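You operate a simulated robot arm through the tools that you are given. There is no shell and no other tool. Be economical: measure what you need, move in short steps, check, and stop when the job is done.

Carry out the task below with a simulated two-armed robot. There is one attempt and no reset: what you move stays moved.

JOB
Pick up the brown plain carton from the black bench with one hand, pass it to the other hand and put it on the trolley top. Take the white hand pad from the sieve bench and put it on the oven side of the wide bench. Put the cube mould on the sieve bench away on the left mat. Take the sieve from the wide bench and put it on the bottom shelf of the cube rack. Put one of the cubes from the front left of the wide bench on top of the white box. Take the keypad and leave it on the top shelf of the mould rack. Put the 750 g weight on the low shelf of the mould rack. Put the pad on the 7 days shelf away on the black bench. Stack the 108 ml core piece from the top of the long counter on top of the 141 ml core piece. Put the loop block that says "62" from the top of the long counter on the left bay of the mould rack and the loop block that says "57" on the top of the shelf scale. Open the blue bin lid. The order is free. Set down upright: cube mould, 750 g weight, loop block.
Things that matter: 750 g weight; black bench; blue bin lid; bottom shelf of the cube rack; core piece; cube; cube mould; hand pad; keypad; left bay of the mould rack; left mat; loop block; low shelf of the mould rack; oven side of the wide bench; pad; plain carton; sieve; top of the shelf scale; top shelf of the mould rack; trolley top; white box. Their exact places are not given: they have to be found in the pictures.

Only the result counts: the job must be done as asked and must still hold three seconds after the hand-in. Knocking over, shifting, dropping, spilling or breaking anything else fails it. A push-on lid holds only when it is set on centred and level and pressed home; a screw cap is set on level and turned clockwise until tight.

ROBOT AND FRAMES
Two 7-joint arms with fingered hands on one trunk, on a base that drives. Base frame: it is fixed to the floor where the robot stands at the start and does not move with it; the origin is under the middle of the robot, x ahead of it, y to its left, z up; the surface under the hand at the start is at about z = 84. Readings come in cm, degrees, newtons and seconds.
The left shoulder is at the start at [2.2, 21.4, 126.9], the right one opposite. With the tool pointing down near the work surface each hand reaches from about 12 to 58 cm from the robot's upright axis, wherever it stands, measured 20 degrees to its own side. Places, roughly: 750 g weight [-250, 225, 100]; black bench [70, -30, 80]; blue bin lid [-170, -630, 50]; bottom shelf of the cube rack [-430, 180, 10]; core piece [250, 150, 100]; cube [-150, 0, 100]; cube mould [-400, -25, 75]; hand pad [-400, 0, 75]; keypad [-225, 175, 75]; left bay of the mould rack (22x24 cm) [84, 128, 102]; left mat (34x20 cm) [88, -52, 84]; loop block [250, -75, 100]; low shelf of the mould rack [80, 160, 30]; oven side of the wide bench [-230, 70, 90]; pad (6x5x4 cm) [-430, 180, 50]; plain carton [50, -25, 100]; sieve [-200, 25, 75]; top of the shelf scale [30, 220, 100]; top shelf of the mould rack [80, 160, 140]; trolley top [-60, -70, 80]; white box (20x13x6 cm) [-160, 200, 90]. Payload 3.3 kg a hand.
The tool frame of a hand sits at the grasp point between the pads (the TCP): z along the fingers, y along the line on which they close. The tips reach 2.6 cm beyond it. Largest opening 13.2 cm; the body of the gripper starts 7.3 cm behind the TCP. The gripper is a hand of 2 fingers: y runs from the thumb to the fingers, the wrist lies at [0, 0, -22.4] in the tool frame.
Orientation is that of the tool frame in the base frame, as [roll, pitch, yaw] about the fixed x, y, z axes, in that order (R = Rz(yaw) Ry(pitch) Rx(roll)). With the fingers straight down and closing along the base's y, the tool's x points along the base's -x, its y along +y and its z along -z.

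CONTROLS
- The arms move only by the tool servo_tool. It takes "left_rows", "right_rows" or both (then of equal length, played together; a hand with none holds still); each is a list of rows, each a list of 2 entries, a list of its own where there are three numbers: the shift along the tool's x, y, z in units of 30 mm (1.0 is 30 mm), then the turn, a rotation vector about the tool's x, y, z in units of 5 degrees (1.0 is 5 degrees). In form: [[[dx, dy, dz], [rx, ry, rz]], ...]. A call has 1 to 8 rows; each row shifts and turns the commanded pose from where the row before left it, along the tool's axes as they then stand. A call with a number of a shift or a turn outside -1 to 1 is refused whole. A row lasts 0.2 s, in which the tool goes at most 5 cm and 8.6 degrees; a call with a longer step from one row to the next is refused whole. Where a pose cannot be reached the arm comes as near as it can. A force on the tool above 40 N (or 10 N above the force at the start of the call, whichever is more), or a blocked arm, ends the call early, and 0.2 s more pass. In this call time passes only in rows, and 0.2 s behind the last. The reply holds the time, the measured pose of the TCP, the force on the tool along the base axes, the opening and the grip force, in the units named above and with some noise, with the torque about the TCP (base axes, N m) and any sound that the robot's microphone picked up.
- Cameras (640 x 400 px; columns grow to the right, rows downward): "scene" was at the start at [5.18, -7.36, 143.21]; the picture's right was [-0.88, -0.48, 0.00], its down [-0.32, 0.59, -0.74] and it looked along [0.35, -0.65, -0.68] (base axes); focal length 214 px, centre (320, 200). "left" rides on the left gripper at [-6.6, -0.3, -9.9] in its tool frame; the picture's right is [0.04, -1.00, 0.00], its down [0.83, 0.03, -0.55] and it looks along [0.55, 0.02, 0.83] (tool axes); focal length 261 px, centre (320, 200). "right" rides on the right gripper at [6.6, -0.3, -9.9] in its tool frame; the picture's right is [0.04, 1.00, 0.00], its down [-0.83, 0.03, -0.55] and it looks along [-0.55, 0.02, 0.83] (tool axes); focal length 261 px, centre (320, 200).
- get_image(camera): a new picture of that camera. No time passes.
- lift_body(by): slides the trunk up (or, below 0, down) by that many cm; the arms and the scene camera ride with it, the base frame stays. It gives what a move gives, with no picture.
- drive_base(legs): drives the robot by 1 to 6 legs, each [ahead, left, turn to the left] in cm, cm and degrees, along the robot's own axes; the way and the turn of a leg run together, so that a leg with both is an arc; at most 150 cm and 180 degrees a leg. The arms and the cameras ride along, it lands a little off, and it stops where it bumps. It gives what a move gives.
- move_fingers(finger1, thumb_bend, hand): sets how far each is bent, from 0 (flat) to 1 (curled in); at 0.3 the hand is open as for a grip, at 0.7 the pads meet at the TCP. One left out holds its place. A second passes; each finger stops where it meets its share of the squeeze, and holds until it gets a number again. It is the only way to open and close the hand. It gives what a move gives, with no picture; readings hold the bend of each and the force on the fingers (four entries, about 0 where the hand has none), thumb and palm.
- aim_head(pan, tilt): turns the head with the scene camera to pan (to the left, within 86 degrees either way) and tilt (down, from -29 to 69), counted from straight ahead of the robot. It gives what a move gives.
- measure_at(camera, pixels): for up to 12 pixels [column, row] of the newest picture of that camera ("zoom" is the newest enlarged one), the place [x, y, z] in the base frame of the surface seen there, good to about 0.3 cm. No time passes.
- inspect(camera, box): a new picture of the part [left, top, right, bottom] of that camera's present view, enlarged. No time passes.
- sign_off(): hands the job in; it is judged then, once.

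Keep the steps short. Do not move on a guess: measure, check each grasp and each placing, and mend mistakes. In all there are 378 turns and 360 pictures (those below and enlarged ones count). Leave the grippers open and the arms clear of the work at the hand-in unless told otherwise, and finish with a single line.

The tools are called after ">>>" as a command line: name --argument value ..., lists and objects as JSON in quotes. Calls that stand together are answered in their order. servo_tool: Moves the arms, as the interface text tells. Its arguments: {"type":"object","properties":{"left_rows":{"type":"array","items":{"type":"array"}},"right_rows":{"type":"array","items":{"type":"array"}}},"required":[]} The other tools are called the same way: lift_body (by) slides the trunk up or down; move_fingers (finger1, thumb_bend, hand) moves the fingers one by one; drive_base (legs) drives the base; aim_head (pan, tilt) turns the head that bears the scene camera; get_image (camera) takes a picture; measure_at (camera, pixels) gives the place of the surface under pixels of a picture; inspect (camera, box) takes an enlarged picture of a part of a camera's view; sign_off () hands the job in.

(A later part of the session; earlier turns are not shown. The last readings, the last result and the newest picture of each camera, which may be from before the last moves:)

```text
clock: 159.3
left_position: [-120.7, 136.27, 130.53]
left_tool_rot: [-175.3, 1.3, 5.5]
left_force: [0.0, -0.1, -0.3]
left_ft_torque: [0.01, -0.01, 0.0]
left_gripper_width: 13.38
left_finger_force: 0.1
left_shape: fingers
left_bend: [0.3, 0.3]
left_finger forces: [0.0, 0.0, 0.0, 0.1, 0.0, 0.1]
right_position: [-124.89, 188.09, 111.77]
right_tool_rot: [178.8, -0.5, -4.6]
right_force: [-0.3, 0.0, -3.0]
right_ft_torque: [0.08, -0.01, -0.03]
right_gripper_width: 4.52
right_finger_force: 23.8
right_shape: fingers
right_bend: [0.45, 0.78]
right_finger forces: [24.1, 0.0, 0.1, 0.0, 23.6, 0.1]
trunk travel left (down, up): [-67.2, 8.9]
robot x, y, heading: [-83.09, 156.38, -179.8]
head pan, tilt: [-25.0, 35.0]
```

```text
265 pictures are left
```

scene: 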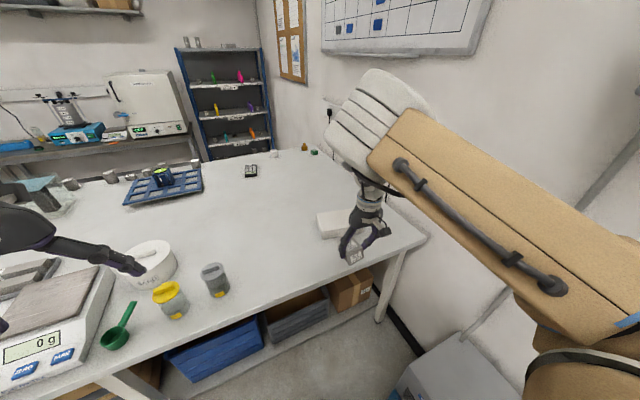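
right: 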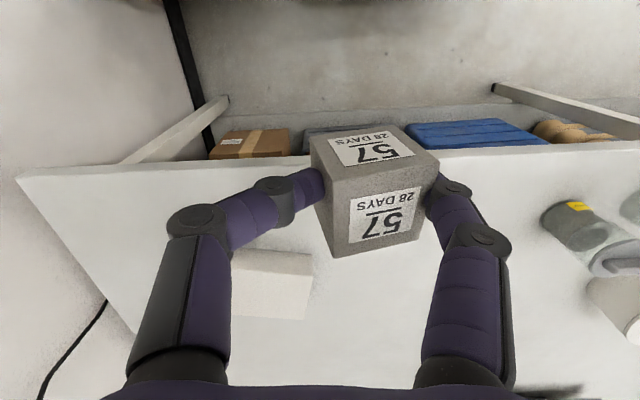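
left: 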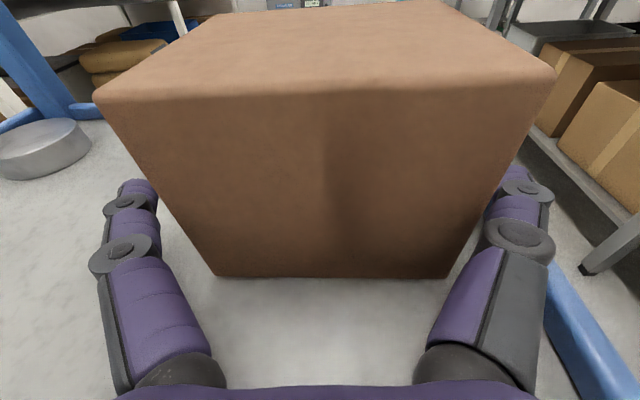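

>>> measure_at --camera "right" --pixels '[[238, 255], [308, 262], [300, 315], [270, 285], [240, 310]]'

>>> measure_at --camera "scene" --pixels '[[400, 90], [430, 125], [400, 75], [340, 120], [550, 220], [322, 218], [345, 232]]'

```text
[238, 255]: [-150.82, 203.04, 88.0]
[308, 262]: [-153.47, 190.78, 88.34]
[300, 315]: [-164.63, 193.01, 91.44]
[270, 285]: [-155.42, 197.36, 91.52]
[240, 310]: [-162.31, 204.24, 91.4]
```

```text
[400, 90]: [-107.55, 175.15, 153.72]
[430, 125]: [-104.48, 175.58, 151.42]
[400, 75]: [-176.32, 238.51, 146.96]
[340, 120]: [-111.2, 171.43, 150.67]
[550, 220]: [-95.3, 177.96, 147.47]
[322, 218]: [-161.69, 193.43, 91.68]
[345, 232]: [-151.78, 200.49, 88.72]
```

White box top z 91.5, centre ≈(−160,198). Drive closer.

>>> drive_base --legs '[[25, -15, 0]]'

>>> servo_tool --right_rows '[[[-0.8, 0.75, 0], [0, 0, 0]], [[-0.8, 0.75, 0], [0, 0, 0]], [[-0.6, 0.5, 0], [0, 0, 0]], [[0, 0, 0], [0, 0, 0]]]'

>>> get_image --camera "right"

>>> get_image --camera "scene"

```text
clock: 161.3
left_position: [-145.67, 151.42, 130.59]
left_tool_rot: [-175.3, 1.4, 5.1]
left_force: [0.1, 0.0, -0.5]
left_ft_torque: [0.0, -0.01, 0.02]
left_gripper_width: 13.38
left_finger_force: 0.1
left_shape: fingers
left_bend: [0.3, 0.3]
left_finger forces: [0.0, 0.1, 0.0, 0.0, 0.0, 0.1]
right_position: [-149.65, 203.23, 111.67]
right_tool_rot: [178.9, -0.7, -5.0]
right_force: [0.0, 0.3, -3.0]
right_ft_torque: [0.08, -0.03, 0.02]
right_gripper_width: 4.5
right_finger_force: 23.5
right_shape: fingers
right_bend: [0.45, 0.78]
right_finger forces: [24.0, 0.0, 0.0, 0.0, 23.5, 0.1]
trunk travel left (down, up): [-67.2, 8.9]
robot x, y, heading: [-107.67, 171.17, 179.7]
head pan, tilt: [-25.0, 35.0]
```

```text
clock: 162.3
left_position: [-145.65, 151.5, 130.58]
left_tool_rot: [-175.2, 1.3, 5.0]
left_force: [0.0, -0.9, -0.6]
left_ft_torque: [0.01, 0.0, 0.01]
left_gripper_width: 13.38
left_finger_force: 0.0
left_shape: fingers
left_bend: [0.3, 0.3]
left_finger forces: [0.0, 0.1, 0.1, 0.0, 0.0, 0.0]
right_position: [-156.66, 197.74, 111.88]
right_tool_rot: [178.8, -0.5, -4.9]
right_force: [0.4, 0.2, -3.0]
right_ft_torque: [0.09, 0.01, -0.01]
right_gripper_width: 4.51
right_finger_force: 23.8
right_shape: fingers
right_bend: [0.45, 0.78]
right_finger forces: [24.0, 0.1, 0.0, 0.0, 23.6, 0.0]
trunk travel left (down, up): [-67.2, 8.9]
robot x, y, heading: [-107.79, 171.26, 179.9]
head pan, tilt: [-25.0, 35.0]
```

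```text
264 pictures are left
```

right: 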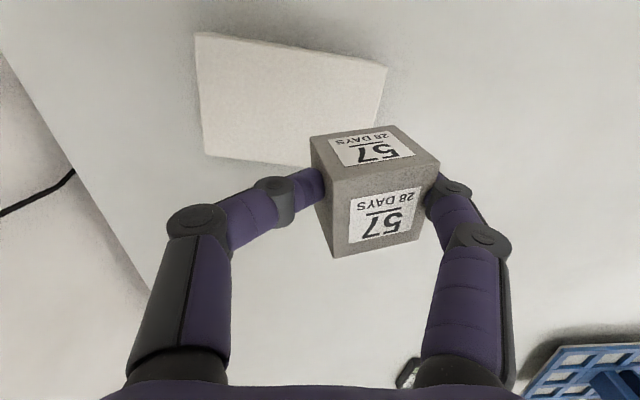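

```text
263 pictures are left
```

scene: 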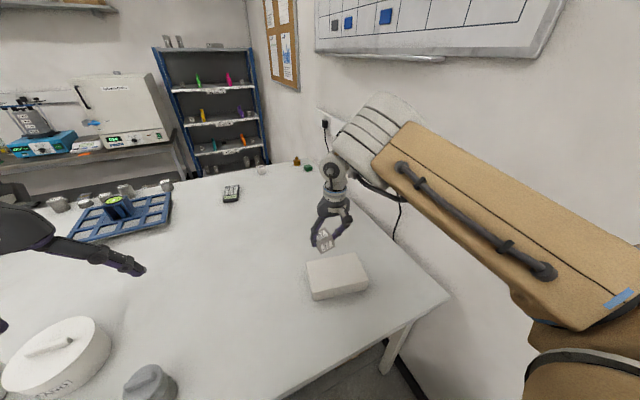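

>>> measure_at --camera "right" --pixels '[[200, 40], [383, 72], [208, 153], [290, 100], [320, 145], [430, 160], [338, 245], [410, 235], [375, 150]]'

```text
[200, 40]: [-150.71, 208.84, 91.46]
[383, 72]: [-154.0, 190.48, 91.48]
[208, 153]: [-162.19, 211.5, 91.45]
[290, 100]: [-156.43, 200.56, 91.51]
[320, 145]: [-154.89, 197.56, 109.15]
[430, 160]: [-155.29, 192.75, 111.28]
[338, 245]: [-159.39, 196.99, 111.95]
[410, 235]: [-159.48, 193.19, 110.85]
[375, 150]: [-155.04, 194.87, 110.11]
```

>>> servo_tool --right_rows '[[[0, -0.85, 0], [0, 0, 0]], [[0.02, -0.85, 0], [0, 0, 0]], [[0, 0, 0], [0, 0, 0]]]'

>>> lift_body --by -13.5

>>> get_image --camera "right"

>>> inspect --camera "scene" --box '[260, 140, 420, 240]'

```text
clock: 163.1
left_position: [-145.58, 151.31, 130.55]
left_tool_rot: [-175.2, 1.2, 5.1]
left_force: [-0.1, -0.7, -0.2]
left_ft_torque: [0.02, -0.01, -0.03]
left_gripper_width: 13.39
left_finger_force: 0.1
left_shape: fingers
left_bend: [0.3, 0.3]
left_finger forces: [0.1, 0.0, 0.1, 0.0, 0.1, 0.0]
right_position: [-155.94, 202.81, 111.75]
right_tool_rot: [178.7, -0.6, -4.9]
right_force: [-0.1, -0.2, -2.2]
right_ft_torque: [0.05, -0.02, 0.02]
right_gripper_width: 4.5
right_finger_force: 24.1
right_shape: fingers
right_bend: [0.45, 0.78]
right_finger forces: [24.0, 0.0, 0.1, 0.0, 23.4, 0.1]
trunk travel left (down, up): [-67.2, 8.9]
robot x, y, heading: [-107.91, 171.53, 179.8]
head pan, tilt: [-25.0, 35.0]
```

```text
clock: 164.7
left_position: [-145.57, 151.48, 117.07]
left_tool_rot: [-175.3, 1.3, 5.2]
left_force: [-0.6, 0.7, -0.1]
left_ft_torque: [0.03, 0.0, -0.02]
left_gripper_width: 13.39
left_finger_force: 0.0
left_shape: fingers
left_bend: [0.3, 0.3]
left_finger forces: [0.1, 0.1, 0.0, 0.1, 0.0, 0.1]
right_position: [-156.16, 202.82, 98.24]
right_tool_rot: [178.7, -0.5, -4.9]
right_force: [0.4, 0.5, -2.1]
right_ft_torque: [0.06, -0.03, 0.05]
right_gripper_width: 4.5
right_finger_force: 23.6
right_shape: fingers
right_bend: [0.45, 0.78]
right_finger forces: [24.0, 0.0, 0.1, 0.0, 23.3, 0.0]
trunk travel left (down, up): [-53.7, 22.4]
robot x, y, heading: [-107.56, 171.69, 179.8]
head pan, tilt: [-25.0, 35.0]
```

```text
262 pictures are left
```

right: 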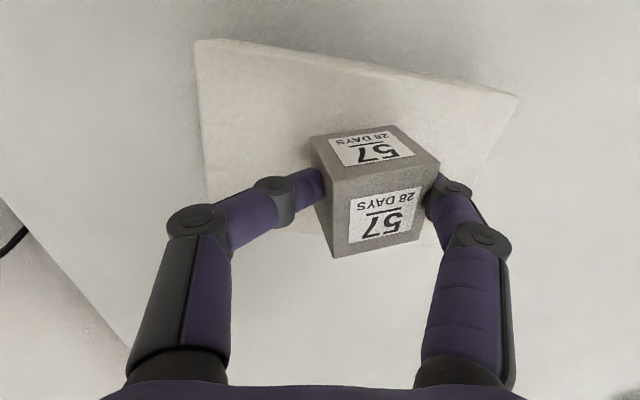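

```text
4.00 times, centred on (340, 190) of scene
```

zoom: 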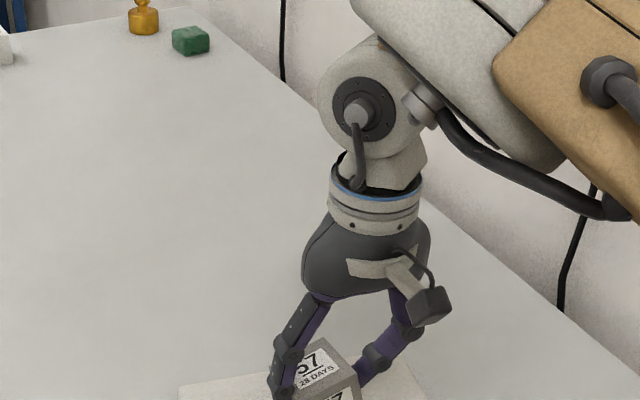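

>>> lift_body --by -1.1

>>> lift_body --by -0.4

>>> get_image --camera "right"

```text
clock: 165.3
left_position: [-145.67, 151.49, 115.94]
left_tool_rot: [-175.3, 1.4, 5.0]
left_force: [-0.6, -0.5, 0.6]
left_ft_torque: [-0.04, -0.01, 0.02]
left_gripper_width: 13.38
left_finger_force: 0.0
left_shape: fingers
left_bend: [0.3, 0.3]
left_finger forces: [0.0, 0.0, 0.0, 0.0, 0.0, 0.0]
right_position: [-156.21, 202.72, 97.16]
right_tool_rot: [178.7, -0.5, -4.9]
right_force: [-0.5, -0.7, -2.3]
right_ft_torque: [0.06, -0.05, -0.02]
right_gripper_width: 4.48
right_finger_force: 24.2
right_shape: fingers
right_bend: [0.45, 0.78]
right_finger forces: [24.0, 0.1, 0.0, 0.0, 23.4, 0.0]
trunk travel left (down, up): [-52.6, 23.5]
robot x, y, heading: [-107.89, 171.0, 179.8]
head pan, tilt: [-25.0, 35.0]
```

```text
clock: 165.8
left_position: [-145.7, 151.43, 115.47]
left_tool_rot: [-175.3, 1.3, 5.1]
left_force: [0.5, -0.6, -0.2]
left_ft_torque: [0.0, -0.02, 0.0]
left_gripper_width: 13.37
left_finger_force: 0.0
left_shape: fingers
left_bend: [0.3, 0.3]
left_finger forces: [0.1, 0.0, 0.0, 0.1, 0.0, 0.1]
right_position: [-156.16, 202.83, 96.68]
right_tool_rot: [178.8, -0.6, -4.8]
right_force: [0.2, 0.0, -1.9]
right_ft_torque: [0.02, -0.01, 0.03]
right_gripper_width: 4.5
right_finger_force: 23.5
right_shape: fingers
right_bend: [0.45, 0.78]
right_finger forces: [24.1, 0.0, 0.0, 0.1, 23.4, 0.0]
trunk travel left (down, up): [-52.2, 23.9]
robot x, y, heading: [-107.47, 171.3, 179.7]
head pan, tilt: [-25.0, 35.0]
```

```text
260 pictures are left
```

right: 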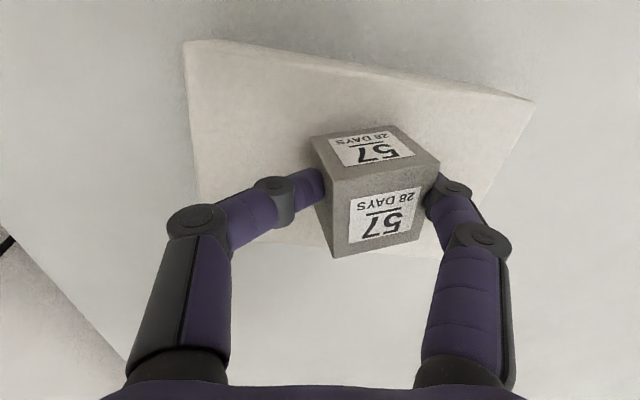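

>>> lift_body --by -0.5

>>> lift_body --by -0.4

>>> lift_body --by -0.3

```text
clock: 166.4
left_position: [-145.61, 151.36, 115.1]
left_tool_rot: [-175.2, 1.4, 5.2]
left_force: [-0.6, 0.2, -0.5]
left_ft_torque: [0.0, 0.0, -0.02]
left_gripper_width: 13.36
left_finger_force: 0.2
left_shape: fingers
left_bend: [0.3, 0.3]
left_finger forces: [0.0, 0.0, 0.0, 0.0, 0.1, 0.2]
right_position: [-156.12, 202.75, 96.35]
right_tool_rot: [178.8, -0.5, -4.9]
right_force: [2.6, 0.1, 3.9]
right_ft_torque: [-0.24, 0.09, 0.09]
right_gripper_width: 4.48
right_finger_force: 22.7
right_shape: fingers
right_bend: [0.45, 0.78]
right_finger forces: [22.2, 0.0, 0.0, 0.0, 23.8, 0.0]
trunk travel left (down, up): [-51.7, 24.4]
robot x, y, heading: [-107.71, 171.05, 179.9]
head pan, tilt: [-25.0, 35.0]
```

```text
clock: 166.9
left_position: [-145.59, 151.46, 114.72]
left_tool_rot: [-175.2, 1.4, 5.1]
left_force: [-0.6, -0.3, -1.6]
left_ft_torque: [-0.01, 0.02, -0.04]
left_gripper_width: 13.34
left_finger_force: 0.1
left_shape: fingers
left_bend: [0.3, 0.3]
left_finger forces: [0.1, 0.0, 0.1, 0.0, 0.0, 0.1]
right_position: [-156.08, 202.9, 96.08]
right_tool_rot: [178.9, -0.3, -5.0]
right_force: [1.2, 6.0, 19.6]
right_ft_torque: [-0.67, 0.09, 0.05]
right_gripper_width: 4.46
right_finger_force: 25.0
right_shape: fingers
right_bend: [0.45, 0.8]
right_finger forces: [20.0, 0.0, 0.0, 0.1, 29.4, 0.1]
trunk travel left (down, up): [-51.3, 24.8]
robot x, y, heading: [-107.86, 171.05, 179.4]
head pan, tilt: [-25.0, 35.0]
```

```text
clock: 167.4
left_position: [-145.48, 151.5, 114.51]
left_tool_rot: [-175.2, 1.5, 5.2]
left_force: [-0.4, -0.8, 0.4]
left_ft_torque: [0.0, 0.02, 0.01]
left_gripper_width: 13.38
left_finger_force: 0.1
left_shape: fingers
left_bend: [0.3, 0.3]
left_finger forces: [0.0, 0.1, 0.0, 0.0, 0.0, 0.0]
right_position: [-155.95, 203.02, 95.78]
right_tool_rot: [178.9, -0.3, -5.1]
right_force: [0.2, 14.7, 32.3]
right_ft_torque: [-0.92, 0.09, 0.01]
right_gripper_width: 4.5
right_finger_force: 29.8
right_shape: fingers
right_bend: [0.47, 0.81]
right_finger forces: [21.7, 0.0, 0.0, 0.1, 37.4, 0.0]
trunk travel left (down, up): [-51.0, 25.1]
robot x, y, heading: [-107.67, 171.24, 180.0]
head pan, tilt: [-25.0, 35.0]
```

Pressed; relax 0.4 cm up, then open.

>>> lift_body --by 0.5

>>> move_fingers --hand "right" --finger1 0.35 --thumb_bend 0.55

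>>> move_fingers --hand "right" --finger1 0.3 --thumb_bend 0.3

>>> lift_body --by 18

>>> get_image --camera "right"

```text
clock: 168.0
left_position: [-145.73, 151.43, 114.89]
left_tool_rot: [-175.3, 1.4, 5.2]
left_force: [0.1, 0.1, -0.1]
left_ft_torque: [0.02, -0.02, 0.02]
left_gripper_width: 13.38
left_finger_force: 0.1
left_shape: fingers
left_bend: [0.3, 0.3]
left_finger forces: [0.1, 0.0, 0.1, 0.1, 0.0, 0.0]
right_position: [-156.12, 202.6, 95.83]
right_tool_rot: [178.6, -0.7, -4.8]
right_force: [1.0, 1.7, 2.4]
right_ft_torque: [-0.14, 0.03, -0.02]
right_gripper_width: 4.51
right_finger_force: 25.1
right_shape: fingers
right_bend: [0.46, 0.81]
right_finger forces: [25.1, 0.0, 0.1, 0.0, 25.7, 0.0]
trunk travel left (down, up): [-51.5, 24.6]
robot x, y, heading: [-107.61, 170.96, 180.0]
head pan, tilt: [-25.0, 35.0]
```

```text
clock: 169.0
left_position: [-145.7, 151.42, 114.89]
left_tool_rot: [-175.2, 1.3, 5.1]
left_force: [-0.4, 0.0, -0.4]
left_ft_torque: [0.0, -0.04, 0.03]
left_gripper_width: 13.37
left_finger_force: 0.1
left_shape: fingers
left_bend: [0.3, 0.3]
left_finger forces: [0.0, 0.0, 0.0, 0.1, 0.0, 0.1]
right_position: [-156.18, 202.83, 96.04]
right_tool_rot: [178.8, -0.5, -5.0]
right_force: [-0.1, 0.3, -0.8]
right_ft_torque: [-0.03, -0.01, 0.02]
right_gripper_width: 8.28
right_finger_force: 0.0
right_shape: fingers
right_bend: [0.35, 0.55]
right_finger forces: [0.0, 0.1, 0.0, 0.0, 0.1, 0.0]
trunk travel left (down, up): [-51.5, 24.6]
robot x, y, heading: [-107.74, 171.07, 179.9]
head pan, tilt: [-25.0, 35.0]
```

```text
clock: 170.0
left_position: [-145.68, 151.39, 114.88]
left_tool_rot: [-175.2, 1.3, 5.1]
left_force: [0.2, -0.6, -0.4]
left_ft_torque: [0.01, -0.02, 0.0]
left_gripper_width: 13.38
left_finger_force: 0.0
left_shape: fingers
left_bend: [0.3, 0.3]
left_finger forces: [0.0, 0.0, 0.0, 0.1, 0.0, 0.0]
right_position: [-156.12, 202.87, 96.01]
right_tool_rot: [178.8, -0.5, -4.9]
right_force: [0.1, -0.6, 0.6]
right_ft_torque: [0.01, -0.02, -0.03]
right_gripper_width: 13.31
right_finger_force: 0.1
right_shape: fingers
right_bend: [0.3, 0.3]
right_finger forces: [0.0, 0.0, 0.1, 0.1, 0.0, 0.0]
trunk travel left (down, up): [-51.5, 24.6]
robot x, y, heading: [-107.48, 171.12, 179.6]
head pan, tilt: [-25.0, 35.0]
```

```text
clock: 172.0
left_position: [-145.72, 151.25, 132.78]
left_tool_rot: [-175.4, 1.3, 5.1]
left_force: [0.0, -0.1, -0.6]
left_ft_torque: [0.01, -0.02, 0.0]
left_gripper_width: 13.37
left_finger_force: 0.1
left_shape: fingers
left_bend: [0.3, 0.3]
left_finger forces: [0.0, 0.0, 0.0, 0.0, 0.1, 0.0]
right_position: [-156.13, 202.77, 114.07]
right_tool_rot: [179.0, -0.6, -4.9]
right_force: [0.9, -0.8, 0.4]
right_ft_torque: [-0.02, 0.0, 0.02]
right_gripper_width: 13.3
right_finger_force: 0.1
right_shape: fingers
right_bend: [0.3, 0.3]
right_finger forces: [0.0, 0.1, 0.1, 0.0, 0.0, 0.0]
trunk travel left (down, up): [-69.5, 6.6]
robot x, y, heading: [-107.57, 171.29, 180.0]
head pan, tilt: [-25.0, 35.0]
```

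```text
259 pictures are left
```

right: 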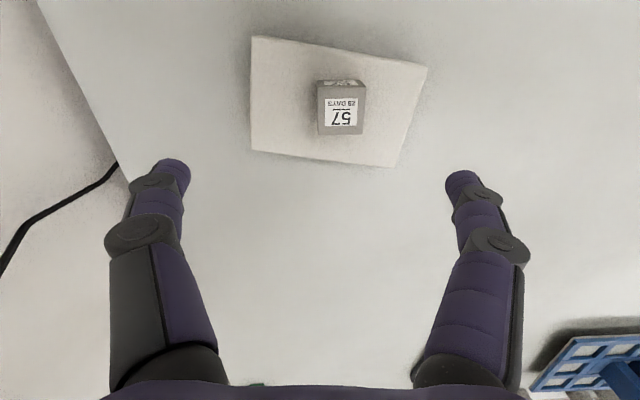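

Cube is on the white box. Now measure the keypad, the brass weight and surroundings from here.

>>> inspect --camera "scene" --box '[210, 140, 330, 215]'

>>> measure_at --camera "zoom" --pixels '[[110, 265], [125, 290], [80, 280], [460, 110], [525, 150], [275, 160], [30, 60], [462, 90]]'

```text
5.33 times, centred on (270, 178) of scene
```

zoom: 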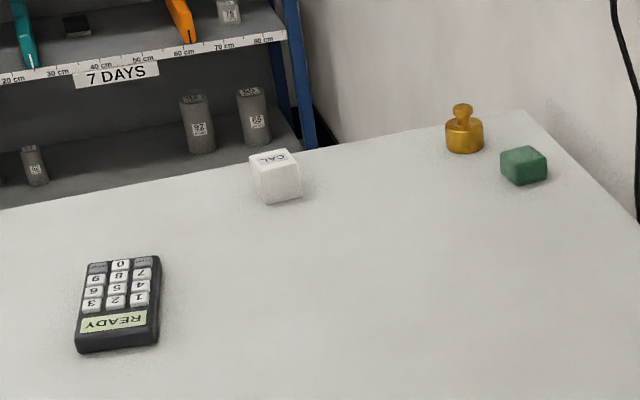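

```text
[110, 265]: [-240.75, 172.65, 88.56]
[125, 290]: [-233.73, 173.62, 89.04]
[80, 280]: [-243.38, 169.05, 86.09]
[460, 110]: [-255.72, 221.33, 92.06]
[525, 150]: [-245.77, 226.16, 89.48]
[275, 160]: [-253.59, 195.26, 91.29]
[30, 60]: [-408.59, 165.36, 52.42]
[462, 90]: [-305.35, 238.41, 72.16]
```

Now go around to the back side of the wide bench, via its −y end. First retract the right arm and raise.

>>> servo_tool --right_rows '[[[0.8, 0, -0.5], [0, 0, 0]], [[0.8, 0, -0.5], [0, 0, 0]], [[0.8, 0, -0.5], [0, 0, 0]], [[0.8, 0, -0.5], [0, 0, 0]], [[0.8, 0, -0.5], [0, 0, 0]], [[0.8, 0, 0], [0, 0, 0]]]' --left_rows '[[[0.8, 0, 0], [0, 0, 0]], [[0.8, 0, 0], [0, 0, 0]], [[0.8, 0, 0], [0, 0, 0]], [[0.5, 0, 0], [0, 0, 0]], [[0, 0, 0], [0, 0, 0]], [[0, 0, 0], [0, 0, 0]]]'

>>> drive_base --legs '[[0, 120, 0], [0, 122, 0]]'

>>> aim_head --pan 0 --tilt 35

>>> get_image --camera "scene"

```text
clock: 173.4
left_position: [-136.86, 152.04, 132.64]
left_tool_rot: [-175.1, 1.4, 5.1]
left_force: [-0.4, 0.1, 0.4]
left_ft_torque: [-0.02, -0.02, 0.02]
left_gripper_width: 13.4
left_finger_force: 0.0
left_shape: fingers
left_bend: [0.3, 0.3]
left_finger forces: [0.0, 0.0, 0.0, 0.1, 0.0, 0.0]
right_position: [-141.65, 201.98, 121.69]
right_tool_rot: [177.0, -0.7, -6.8]
right_force: [0.2, -0.4, -0.5]
right_ft_torque: [0.04, 0.04, 0.03]
right_gripper_width: 13.33
right_finger_force: 0.1
right_shape: fingers
right_bend: [0.3, 0.3]
right_finger forces: [0.1, 0.1, 0.0, 0.1, 0.1, 0.0]
trunk travel left (down, up): [-69.5, 6.6]
robot x, y, heading: [-107.51, 171.16, 179.6]
head pan, tilt: [-25.0, 35.0]
```

```text
clock: 185.3
left_position: [-140.06, -91.0, 132.64]
left_tool_rot: [-175.2, 1.4, 4.3]
left_force: [0.1, -0.4, 0.0]
left_ft_torque: [0.01, 0.0, -0.01]
left_gripper_width: 13.39
left_finger_force: 0.1
left_shape: fingers
left_bend: [0.3, 0.3]
left_finger forces: [0.0, 0.0, 0.0, 0.1, 0.0, 0.0]
right_position: [-144.1, -41.22, 121.65]
right_tool_rot: [176.9, -0.5, -7.4]
right_force: [0.1, -0.3, 0.0]
right_ft_torque: [0.0, 0.03, 0.01]
right_gripper_width: 13.31
right_finger_force: 0.1
right_shape: fingers
right_bend: [0.3, 0.3]
right_finger forces: [0.0, 0.1, 0.0, 0.0, 0.1, 0.0]
trunk travel left (down, up): [-69.5, 6.6]
robot x, y, heading: [-110.06, -72.54, 178.7]
head pan, tilt: [-25.0, 35.0]
```

```text
clock: 186.2
left_position: [-140.07, -91.12, 132.68]
left_tool_rot: [-175.3, 1.4, 4.4]
left_force: [0.3, 0.1, 0.3]
left_ft_torque: [0.01, 0.0, 0.0]
left_gripper_width: 13.38
left_finger_force: 0.1
left_shape: fingers
left_bend: [0.3, 0.3]
left_finger forces: [0.0, 0.1, 0.1, 0.0, 0.0, 0.0]
right_position: [-144.18, -41.15, 121.81]
right_tool_rot: [176.4, -0.5, -7.6]
right_force: [0.4, -0.6, 0.7]
right_ft_torque: [-0.05, 0.0, -0.02]
right_gripper_width: 13.34
right_finger_force: 0.1
right_shape: fingers
right_bend: [0.3, 0.3]
right_finger forces: [0.1, 0.1, 0.1, 0.0, 0.1, 0.1]
trunk travel left (down, up): [-69.5, 6.6]
robot x, y, heading: [-110.58, -72.6, 178.8]
head pan, tilt: [0.0, 35.0]
```

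```text
257 pictures are left
```

scene: 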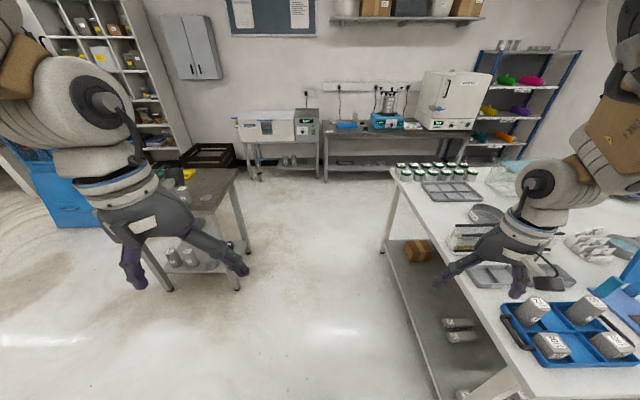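

>>> inspect --camera "scene" --box '[300, 60, 500, 185]'

>>> measure_at --camera "zoom" --pixels '[[145, 205], [200, 205], [90, 240], [270, 200], [370, 195], [550, 225], [450, 190], [350, 345]]'

```text
3.20 times, centred on (400, 122) of scene
```

zoom: 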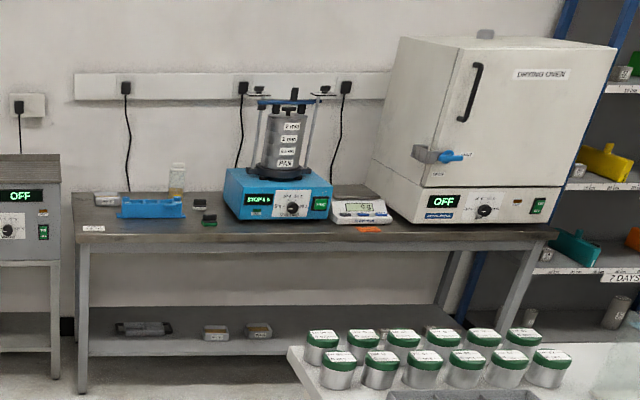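

```text
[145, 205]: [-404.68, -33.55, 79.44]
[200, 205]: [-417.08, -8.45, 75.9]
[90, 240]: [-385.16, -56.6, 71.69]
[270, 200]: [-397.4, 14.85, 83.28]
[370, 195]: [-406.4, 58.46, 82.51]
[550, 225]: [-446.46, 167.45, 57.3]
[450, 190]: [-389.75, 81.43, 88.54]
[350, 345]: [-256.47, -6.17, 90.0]
```

>>> drive_base --legs '[[115, 0, 1], [110, -25, 0]]'

>>> aim_head --pan -10 --tilt 45

>>> get_image --camera "scene"

>>> get_image --camera "right"

```text
clock: 197.4
left_position: [-365.54, -67.84, 132.58]
left_tool_rot: [-175.2, 1.4, 6.0]
left_force: [-0.2, 0.0, 0.1]
left_ft_torque: [0.03, 0.01, 0.04]
left_gripper_width: 13.37
left_finger_force: 0.0
left_shape: fingers
left_bend: [0.3, 0.3]
left_finger forces: [0.1, 0.0, 0.0, 0.1, 0.1, 0.0]
right_position: [-371.19, -18.19, 121.67]
right_tool_rot: [176.7, -0.6, -5.7]
right_force: [0.4, -0.6, -0.2]
right_ft_torque: [-0.02, 0.05, -0.01]
right_gripper_width: 13.3
right_finger_force: 0.1
right_shape: fingers
right_bend: [0.3, 0.3]
right_finger forces: [0.0, 0.0, 0.0, 0.0, 0.0, 0.0]
trunk travel left (down, up): [-69.5, 6.6]
robot x, y, heading: [-336.24, -48.42, -179.1]
head pan, tilt: [0.0, 35.0]
```

```text
clock: 198.2
left_position: [-365.58, -68.02, 132.63]
left_tool_rot: [-175.2, 1.3, 6.0]
left_force: [-0.9, -0.3, 0.0]
left_ft_torque: [0.02, 0.03, -0.01]
left_gripper_width: 13.36
left_finger_force: 0.0
left_shape: fingers
left_bend: [0.3, 0.3]
left_finger forces: [0.0, 0.1, 0.0, 0.1, 0.0, 0.1]
right_position: [-371.21, -18.15, 121.68]
right_tool_rot: [176.5, -0.6, -5.9]
right_force: [-0.2, 0.3, 0.2]
right_ft_torque: [0.0, -0.02, 0.0]
right_gripper_width: 13.35
right_finger_force: 0.1
right_shape: fingers
right_bend: [0.3, 0.3]
right_finger forces: [0.1, 0.0, 0.1, 0.0, 0.1, 0.0]
trunk travel left (down, up): [-69.5, 6.6]
robot x, y, heading: [-336.73, -48.48, -179.3]
head pan, tilt: [-10.0, 45.0]
```

```text
255 pictures are left
```

scene: 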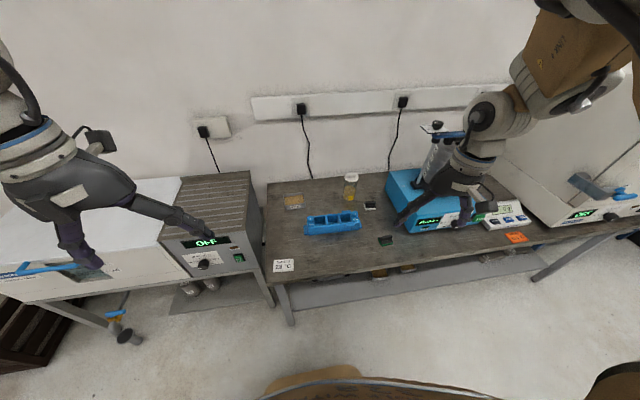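

```text
254 pictures are left
```

right: 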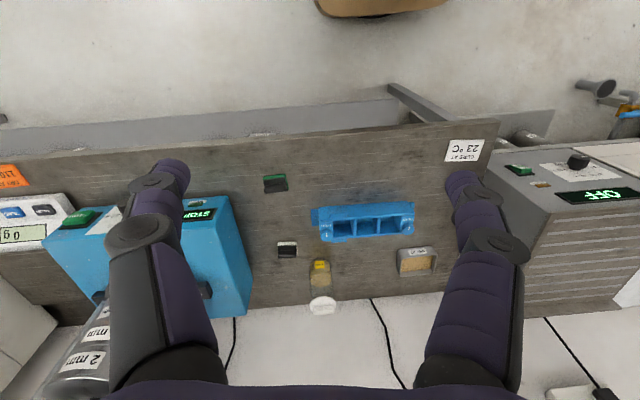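

>>> inspect --camera "right" --box '[230, 150, 480, 310]'

>>> inspect --camera "scene" --box '[260, 160, 440, 280]'

```text
2.50 times, centred on (355, 230) of right
```

zoom: 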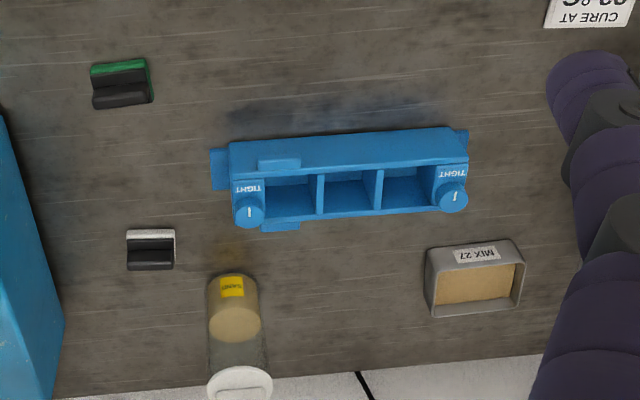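

```text
3.33 times, centred on (350, 220) of scene
```

zoom: 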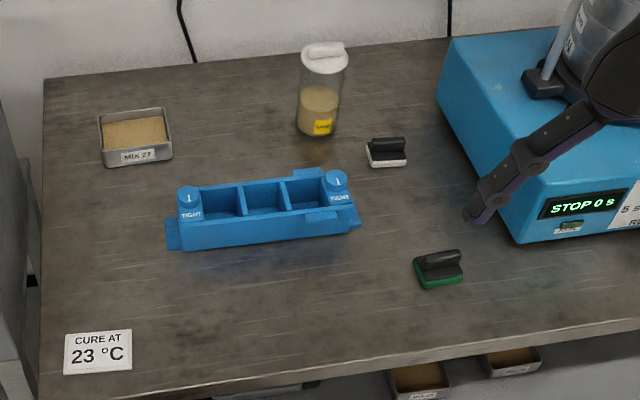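

>>> measure_at --camera "zoom" --pixels '[[387, 143], [370, 155], [405, 158], [388, 165], [185, 195], [335, 180], [240, 190], [285, 185], [270, 232], [190, 245], [345, 222], [180, 225]]'

>>> measure_at --camera "right" --pixels '[[318, 213], [410, 207], [412, 230], [322, 238], [365, 215], [288, 252], [281, 245], [295, 244], [313, 222], [417, 205]]'

```text
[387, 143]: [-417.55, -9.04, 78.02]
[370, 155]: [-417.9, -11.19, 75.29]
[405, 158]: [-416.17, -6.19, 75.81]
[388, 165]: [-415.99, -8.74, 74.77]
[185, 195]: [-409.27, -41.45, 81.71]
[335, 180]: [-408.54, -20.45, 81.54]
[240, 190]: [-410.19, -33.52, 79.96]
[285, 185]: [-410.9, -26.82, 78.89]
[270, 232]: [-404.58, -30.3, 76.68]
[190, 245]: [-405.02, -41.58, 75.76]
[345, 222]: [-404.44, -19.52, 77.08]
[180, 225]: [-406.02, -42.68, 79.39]
```

```text
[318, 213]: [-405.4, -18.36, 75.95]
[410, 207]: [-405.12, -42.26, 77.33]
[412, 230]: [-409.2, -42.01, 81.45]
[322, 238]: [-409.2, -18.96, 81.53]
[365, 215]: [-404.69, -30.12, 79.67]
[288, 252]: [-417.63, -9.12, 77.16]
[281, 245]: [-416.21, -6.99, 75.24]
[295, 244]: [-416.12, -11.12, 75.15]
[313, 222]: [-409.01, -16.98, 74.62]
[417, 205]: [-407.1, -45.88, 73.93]
```

Mould centre ≈(−408,−30.5), z 73–82, long along y; white pad at (−417,−9), 75–78. Drive closer.

>>> drive_base --legs '[[18, -12, -0.8]]'

>>> servo_tool --right_rows '[[[-0.7, 0.5, 0], [0.6, 0, -0.8]], [[-0.7, 0.3, 0], [0, 0, 0]], [[-0.7, 0, 0], [0, 0, 0]], [[-0.7, 0, 0], [0, 0, 0]], [[-0.7, 0, 0], [0, 0, 0]], [[0, 0, 0], [0, 0, 0]]]'

>>> get_image --camera "right"

```text
clock: 199.8
left_position: [-384.41, -55.63, 132.67]
left_tool_rot: [-175.2, 1.3, 5.3]
left_force: [-0.3, -0.5, -0.5]
left_ft_torque: [-0.02, -0.01, 0.0]
left_gripper_width: 13.35
left_finger_force: 0.0
left_shape: fingers
left_bend: [0.3, 0.3]
left_finger forces: [0.0, 0.1, 0.1, 0.0, 0.0, 0.0]
right_position: [-389.36, -5.89, 121.71]
right_tool_rot: [176.4, -0.7, -6.6]
right_force: [-0.4, -0.5, 0.4]
right_ft_torque: [-0.02, 0.04, 0.03]
right_gripper_width: 13.34
right_finger_force: 0.0
right_shape: fingers
right_bend: [0.3, 0.3]
right_finger forces: [0.0, 0.1, 0.1, 0.0, 0.0, 0.0]
trunk travel left (down, up): [-69.5, 6.6]
robot x, y, heading: [-355.21, -36.42, 179.8]
head pan, tilt: [-10.0, 45.0]
```

```text
clock: 201.2
left_position: [-384.21, -55.58, 132.65]
left_tool_rot: [-175.1, 1.4, 5.3]
left_force: [1.8, 0.5, -0.4]
left_ft_torque: [0.02, 0.03, -0.02]
left_gripper_width: 13.36
left_finger_force: 0.1
left_shape: fingers
left_bend: [0.3, 0.3]
left_finger forces: [0.0, 0.0, 0.0, 0.1, 0.0, 0.0]
right_position: [-400.04, -7.89, 121.62]
right_tool_rot: [179.6, -0.4, -2.7]
right_force: [0.9, 1.1, 0.4]
right_ft_torque: [-0.02, 0.05, 0.02]
right_gripper_width: 13.35
right_finger_force: 0.0
right_shape: fingers
right_bend: [0.3, 0.3]
right_finger forces: [0.0, 0.0, 0.1, 0.1, 0.0, 0.0]
trunk travel left (down, up): [-69.5, 6.6]
robot x, y, heading: [-354.95, -36.6, 179.8]
head pan, tilt: [-10.0, 45.0]
```

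```text
251 pictures are left
```

right: 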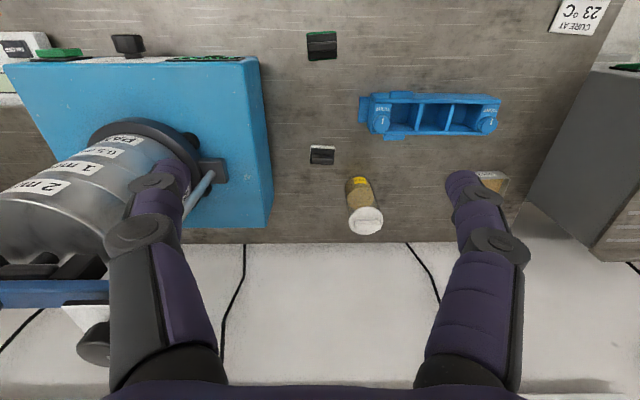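

>>> measure_at --camera "right" --pixels '[[255, 65], [265, 215], [205, 180], [185, 170], [322, 155], [311, 150], [334, 150], [322, 164], [300, 60], [348, 175], [365, 220]]'

```text
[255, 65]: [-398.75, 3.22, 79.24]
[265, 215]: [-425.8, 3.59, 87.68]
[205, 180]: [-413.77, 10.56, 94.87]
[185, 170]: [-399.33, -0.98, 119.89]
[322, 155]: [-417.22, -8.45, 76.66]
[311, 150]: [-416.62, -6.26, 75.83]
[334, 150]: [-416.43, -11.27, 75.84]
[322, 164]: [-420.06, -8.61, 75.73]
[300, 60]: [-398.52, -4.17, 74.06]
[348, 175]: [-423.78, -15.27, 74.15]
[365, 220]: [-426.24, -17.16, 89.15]
```

Pad centre (−417.5,−8.75), 5 cm wide. Tilt the right hand forward ~30° for reach; raise the left out of the way.

>>> servo_tool --right_rows '[[[0, 0, 0], [0, -1, 0]], [[0, 0, 0], [0, -1, 0]], [[0, 0, 0], [0, -1, 0]], [[0, 0, 0], [0, -1, 0]], [[0, 0, 0], [0, -1, 0]], [[0, 0, 0], [0, -1, 0]], [[0, 0, 0], [0, 0, 0]]]' --left_rows '[[[0.3, 0, -0.8], [0, 0, 0]], [[0.3, 0, -0.8], [0, 0, 0]], [[0.3, 0, -0.8], [0, 0, 0]], [[0.3, 0, -0.8], [0, 0, 0]], [[0.3, 0, -0.8], [0, 0, 0]], [[0.3, 0, -0.8], [0, 0, 0]], [[0, 0, 0], [0, 0, 0]]]'

>>> move_fingers --hand "right" --finger1 0.42 --thumb_bend 0.42

>>> servo_tool --right_rows '[[[-0.75, 0, 0.45], [0, 0, 0]], [[-0.75, 0, 0.45], [0, 0, 0]], [[-0.75, 0, 0.45], [0, 0, 0]], [[-0.75, 0, 0.45], [0, 0, 0]], [[-0.75, 0, 0.45], [0, 0, 0]], [[-0.75, 0, 0.45], [0, 0, 0]], [[0, 0, 0], [0, 0, 0]]]'

>>> get_image --camera "right"

```text
clock: 202.8
left_position: [-378.73, -56.31, 146.93]
left_tool_rot: [-175.2, 1.2, 5.3]
left_force: [-0.7, 0.2, -0.5]
left_ft_torque: [0.03, -0.05, -0.01]
left_gripper_width: 13.37
left_finger_force: 0.1
left_shape: fingers
left_bend: [0.3, 0.3]
left_finger forces: [0.0, 0.1, 0.0, 0.0, 0.0, 0.1]
right_position: [-400.42, -5.1, 121.82]
right_tool_rot: [176.2, 29.5, -6.6]
right_force: [0.0, 0.0, -0.9]
right_ft_torque: [0.02, 0.02, 0.02]
right_gripper_width: 13.34
right_finger_force: 0.1
right_shape: fingers
right_bend: [0.3, 0.3]
right_finger forces: [0.0, 0.0, 0.0, 0.0, 0.0, 0.0]
right hand out of reach, approached as far as the arm can: row 4, 5, 6
trunk travel left (down, up): [-69.5, 6.6]
robot x, y, heading: [-354.93, -36.93, 179.7]
head pan, tilt: [-10.0, 45.0]
```

```text
clock: 203.8
left_position: [-378.73, -56.37, 146.97]
left_tool_rot: [-175.3, 1.3, 5.2]
left_force: [0.1, -0.1, -0.2]
left_ft_torque: [0.01, -0.01, -0.04]
left_gripper_width: 13.39
left_finger_force: 0.1
left_shape: fingers
left_bend: [0.3, 0.3]
left_finger forces: [0.0, 0.0, 0.0, 0.1, 0.1, 0.1]
right_position: [-400.44, -5.19, 121.83]
right_tool_rot: [176.1, 29.5, -6.5]
right_force: [0.4, -0.4, -0.1]
right_ft_torque: [0.06, 0.02, -0.01]
right_gripper_width: 9.46
right_finger_force: 0.1
right_shape: fingers
right_bend: [0.42, 0.42]
right_finger forces: [0.0, 0.0, 0.1, 0.1, 0.0, 0.1]
trunk travel left (down, up): [-69.5, 6.6]
robot x, y, heading: [-354.92, -36.61, 179.9]
head pan, tilt: [-10.0, 45.0]
```

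```text
clock: 205.4
left_position: [-378.62, -56.37, 146.79]
left_tool_rot: [-175.2, 1.4, 5.3]
left_force: [-0.5, 0.3, 0.1]
left_ft_torque: [0.02, 0.03, 0.03]
left_gripper_width: 13.39
left_finger_force: 0.1
left_shape: fingers
left_bend: [0.3, 0.3]
left_finger forces: [0.0, 0.1, 0.1, 0.1, 0.1, 0.1]
right_position: [-416.13, -5.37, 121.32]
right_tool_rot: [179.5, 29.5, -2.9]
right_force: [0.6, 0.4, -0.3]
right_ft_torque: [0.02, 0.0, 0.01]
right_gripper_width: 9.41
right_finger_force: 0.0
right_shape: fingers
right_bend: [0.42, 0.42]
right_finger forces: [0.1, 0.0, 0.1, 0.0, 0.1, 0.1]
trunk travel left (down, up): [-69.5, 6.6]
robot x, y, heading: [-354.71, -36.55, 179.9]
head pan, tilt: [-10.0, 45.0]
```

```text
250 pictures are left
```

right: 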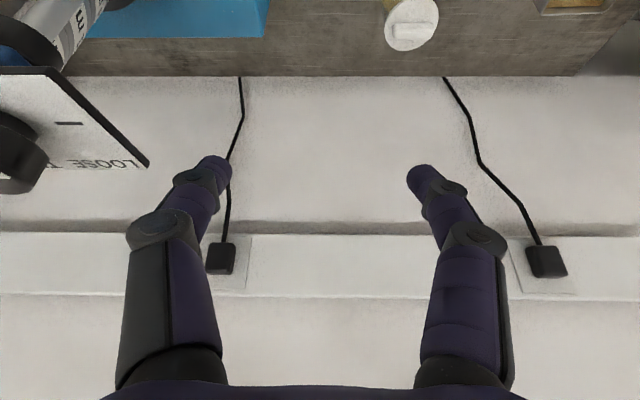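

>>> measure_at --camera "right" --pixels '[[145, 163], [95, 125], [20, 150], [100, 8], [413, 30], [250, 15]]'

>>> servo_tool --right_rows '[[[0, 0.55, 0], [0, 0, 0]], [[0, 0.55, 0], [0, 0, 0]], [[0, 0, 0], [0, 0, 0]]]'

```text
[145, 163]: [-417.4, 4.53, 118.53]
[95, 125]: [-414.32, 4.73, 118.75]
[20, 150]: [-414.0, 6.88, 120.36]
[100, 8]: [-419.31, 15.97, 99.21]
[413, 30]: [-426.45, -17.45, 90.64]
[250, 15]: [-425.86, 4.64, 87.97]
```

```text
clock: 206.2
left_position: [-378.69, -56.26, 146.94]
left_tool_rot: [-175.4, 1.2, 5.2]
left_force: [0.2, 0.4, 0.1]
left_ft_torque: [-0.04, -0.01, -0.02]
left_gripper_width: 13.36
left_finger_force: 0.1
left_shape: fingers
left_bend: [0.3, 0.3]
left_finger forces: [0.0, 0.0, 0.0, 0.1, 0.0, 0.0]
right_position: [-416.31, -8.47, 121.43]
right_tool_rot: [179.3, 29.5, -3.0]
right_force: [0.3, -0.2, 0.1]
right_ft_torque: [0.02, -0.02, 0.01]
right_gripper_width: 9.41
right_finger_force: 0.1
right_shape: fingers
right_bend: [0.42, 0.42]
right_finger forces: [0.1, 0.0, 0.0, 0.1, 0.0, 0.0]
trunk travel left (down, up): [-69.5, 6.6]
robot x, y, heading: [-354.81, -36.3, 180.0]
head pan, tilt: [-10.0, 45.0]
```

>>> get_image --camera "scene"

>>> lift_body --by -20

>>> get_image --camera "scene"

>>> get_image --camera "right"

```text
249 pictures are left
```

scene: 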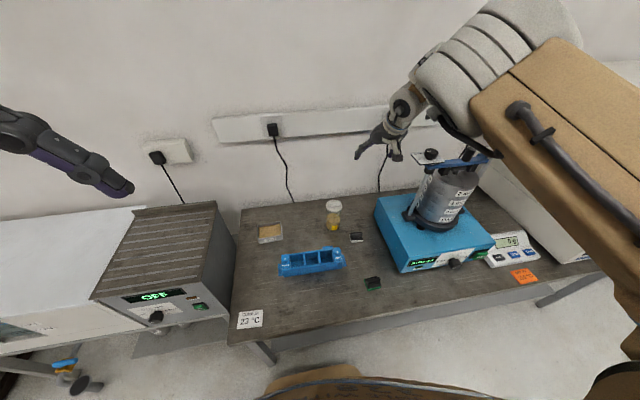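

```text
clock: 208.4
left_position: [-378.54, -56.37, 126.92]
left_tool_rot: [-175.3, 1.3, 5.2]
left_force: [0.2, -0.7, 0.1]
left_ft_torque: [0.01, 0.02, 0.01]
left_gripper_width: 13.38
left_finger_force: 0.0
left_shape: fingers
left_bend: [0.3, 0.3]
left_finger forces: [0.0, 0.0, 0.1, 0.0, 0.0, 0.0]
right_position: [-416.27, -8.16, 101.53]
right_tool_rot: [178.9, 29.6, -3.7]
right_force: [0.5, -0.2, 0.3]
right_ft_torque: [0.0, 0.01, 0.01]
right_gripper_width: 9.42
right_finger_force: 0.0
right_shape: fingers
right_bend: [0.42, 0.42]
right_finger forces: [0.1, 0.0, 0.0, 0.1, 0.0, 0.0]
trunk travel left (down, up): [-49.5, 26.6]
robot x, y, heading: [-354.7, -36.54, 180.0]
head pan, tilt: [-10.0, 45.0]
```

```text
248 pictures are left
```

scene: 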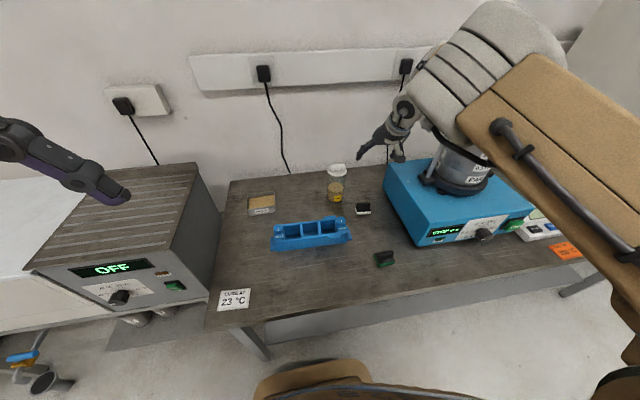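

```text
247 pictures are left
```

right: 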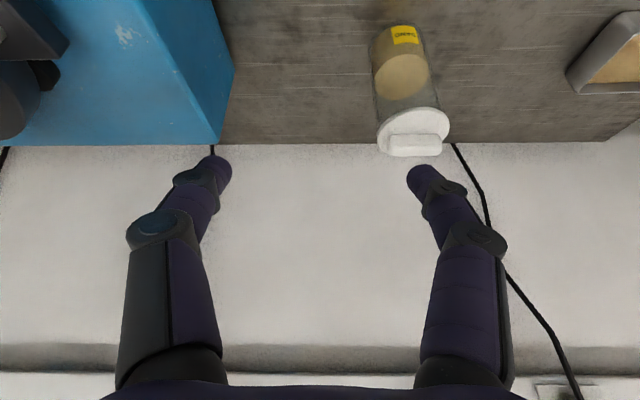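

>>> measure_at --camera "scene" --pixels '[[430, 90], [470, 125], [540, 180], [455, 135], [405, 110], [400, 150], [478, 170], [600, 220], [435, 120]]'

```text
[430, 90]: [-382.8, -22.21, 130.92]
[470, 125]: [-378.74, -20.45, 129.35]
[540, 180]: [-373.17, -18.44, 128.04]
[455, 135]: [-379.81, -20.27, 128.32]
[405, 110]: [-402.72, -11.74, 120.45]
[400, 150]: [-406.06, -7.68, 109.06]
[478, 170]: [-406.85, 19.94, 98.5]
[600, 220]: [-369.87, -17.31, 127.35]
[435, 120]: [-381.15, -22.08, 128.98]
```

>>> lift_body --by -17

>>> get_image --camera "right"

>>> measure_at --camera "right" --pixels '[[320, 60], [310, 110], [300, 30], [340, 30], [320, 20]]'

```text
clock: 210.3
left_position: [-380.16, -56.22, 108.44]
left_tool_rot: [-175.6, -2.0, 5.3]
left_force: [0.0, 0.3, 0.6]
left_ft_torque: [-0.01, 0.02, 0.0]
left_gripper_width: 13.38
left_finger_force: 0.2
left_shape: fingers
left_bend: [0.3, 0.3]
left_finger forces: [0.0, 0.0, 0.1, 0.0, 0.0, 0.0]
right_position: [-416.01, -6.65, 83.54]
right_tool_rot: [178.6, 28.6, -5.5]
right_force: [0.8, 0.2, 0.0]
right_ft_torque: [-0.05, -0.01, -0.03]
right_gripper_width: 9.41
right_finger_force: 0.0
right_shape: fingers
right_bend: [0.42, 0.42]
right_finger forces: [0.1, 0.0, 0.0, 0.0, 0.0, 0.1]
trunk travel left (down, up): [-32.5, 43.6]
robot x, y, heading: [-354.82, -36.4, 179.9]
head pan, tilt: [-10.0, 45.0]
```

```text
246 pictures are left
```

right: 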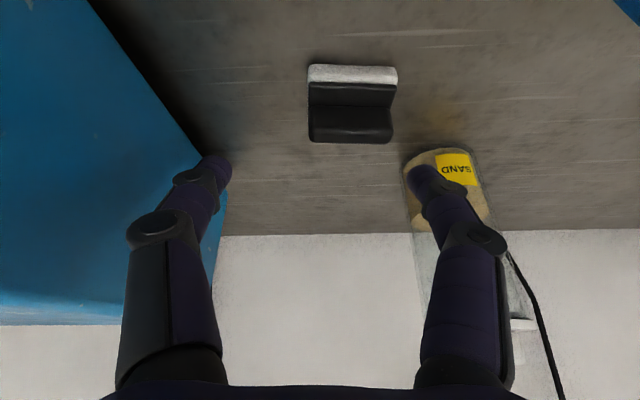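

```text
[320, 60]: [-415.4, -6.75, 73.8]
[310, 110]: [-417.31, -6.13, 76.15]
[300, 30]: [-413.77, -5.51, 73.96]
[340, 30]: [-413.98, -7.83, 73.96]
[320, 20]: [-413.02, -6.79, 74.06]
```

>>> servo_tool --right_rows '[[[-0.15, 0.35, 0.1], [0, 0, 0]], [[-0.15, 0.35, 0.1], [0, 0, 0]], [[0, 0, 0], [0, 0, 0]]]'

>>> lift_body --by -5

>>> get_image --camera "right"

```text
clock: 211.1
left_position: [-380.1, -56.27, 108.38]
left_tool_rot: [-175.5, -2.1, 5.3]
left_force: [-0.1, -0.6, -0.1]
left_ft_torque: [0.04, 0.02, -0.02]
left_gripper_width: 13.37
left_finger_force: 0.1
left_shape: fingers
left_bend: [0.3, 0.3]
left_finger forces: [0.1, 0.0, 0.0, 0.0, 0.1, 0.1]
right_position: [-417.26, -8.85, 83.69]
right_tool_rot: [178.4, 28.9, -5.6]
right_force: [-0.7, -0.4, -0.8]
right_ft_torque: [0.03, -0.02, 0.03]
right_gripper_width: 9.44
right_finger_force: 0.1
right_shape: fingers
right_bend: [0.42, 0.42]
right_finger forces: [0.1, 0.0, 0.0, 0.1, 0.0, 0.0]
trunk travel left (down, up): [-32.5, 43.6]
robot x, y, heading: [-354.91, -36.52, 179.7]
head pan, tilt: [-10.0, 45.0]
```

```text
clock: 212.1
left_position: [-380.72, -56.31, 102.64]
left_tool_rot: [-175.5, -3.7, 5.3]
left_force: [1.2, 0.3, -0.3]
left_ft_torque: [0.0, -0.01, -0.02]
left_gripper_width: 13.36
left_finger_force: 0.1
left_shape: fingers
left_bend: [0.3, 0.3]
left_finger forces: [0.0, 0.0, 0.1, 0.0, 0.0, 0.0]
right_position: [-417.14, -8.18, 78.48]
right_tool_rot: [178.1, 28.6, -6.2]
right_force: [-0.9, -0.1, 0.0]
right_ft_torque: [-0.01, 0.02, 0.02]
right_gripper_width: 9.41
right_finger_force: 0.0
right_shape: fingers
right_bend: [0.42, 0.42]
right_finger forces: [0.0, 0.0, 0.0, 0.0, 0.0, 0.1]
trunk travel left (down, up): [-27.5, 48.6]
robot x, y, heading: [-354.81, -36.49, 179.6]
head pan, tilt: [-10.0, 45.0]
```

```text
245 pictures are left
```

right: 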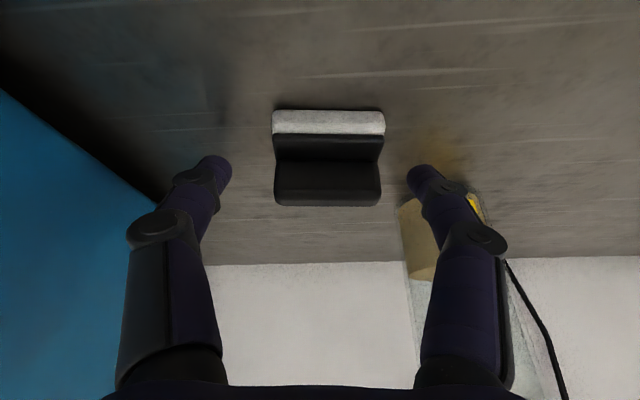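

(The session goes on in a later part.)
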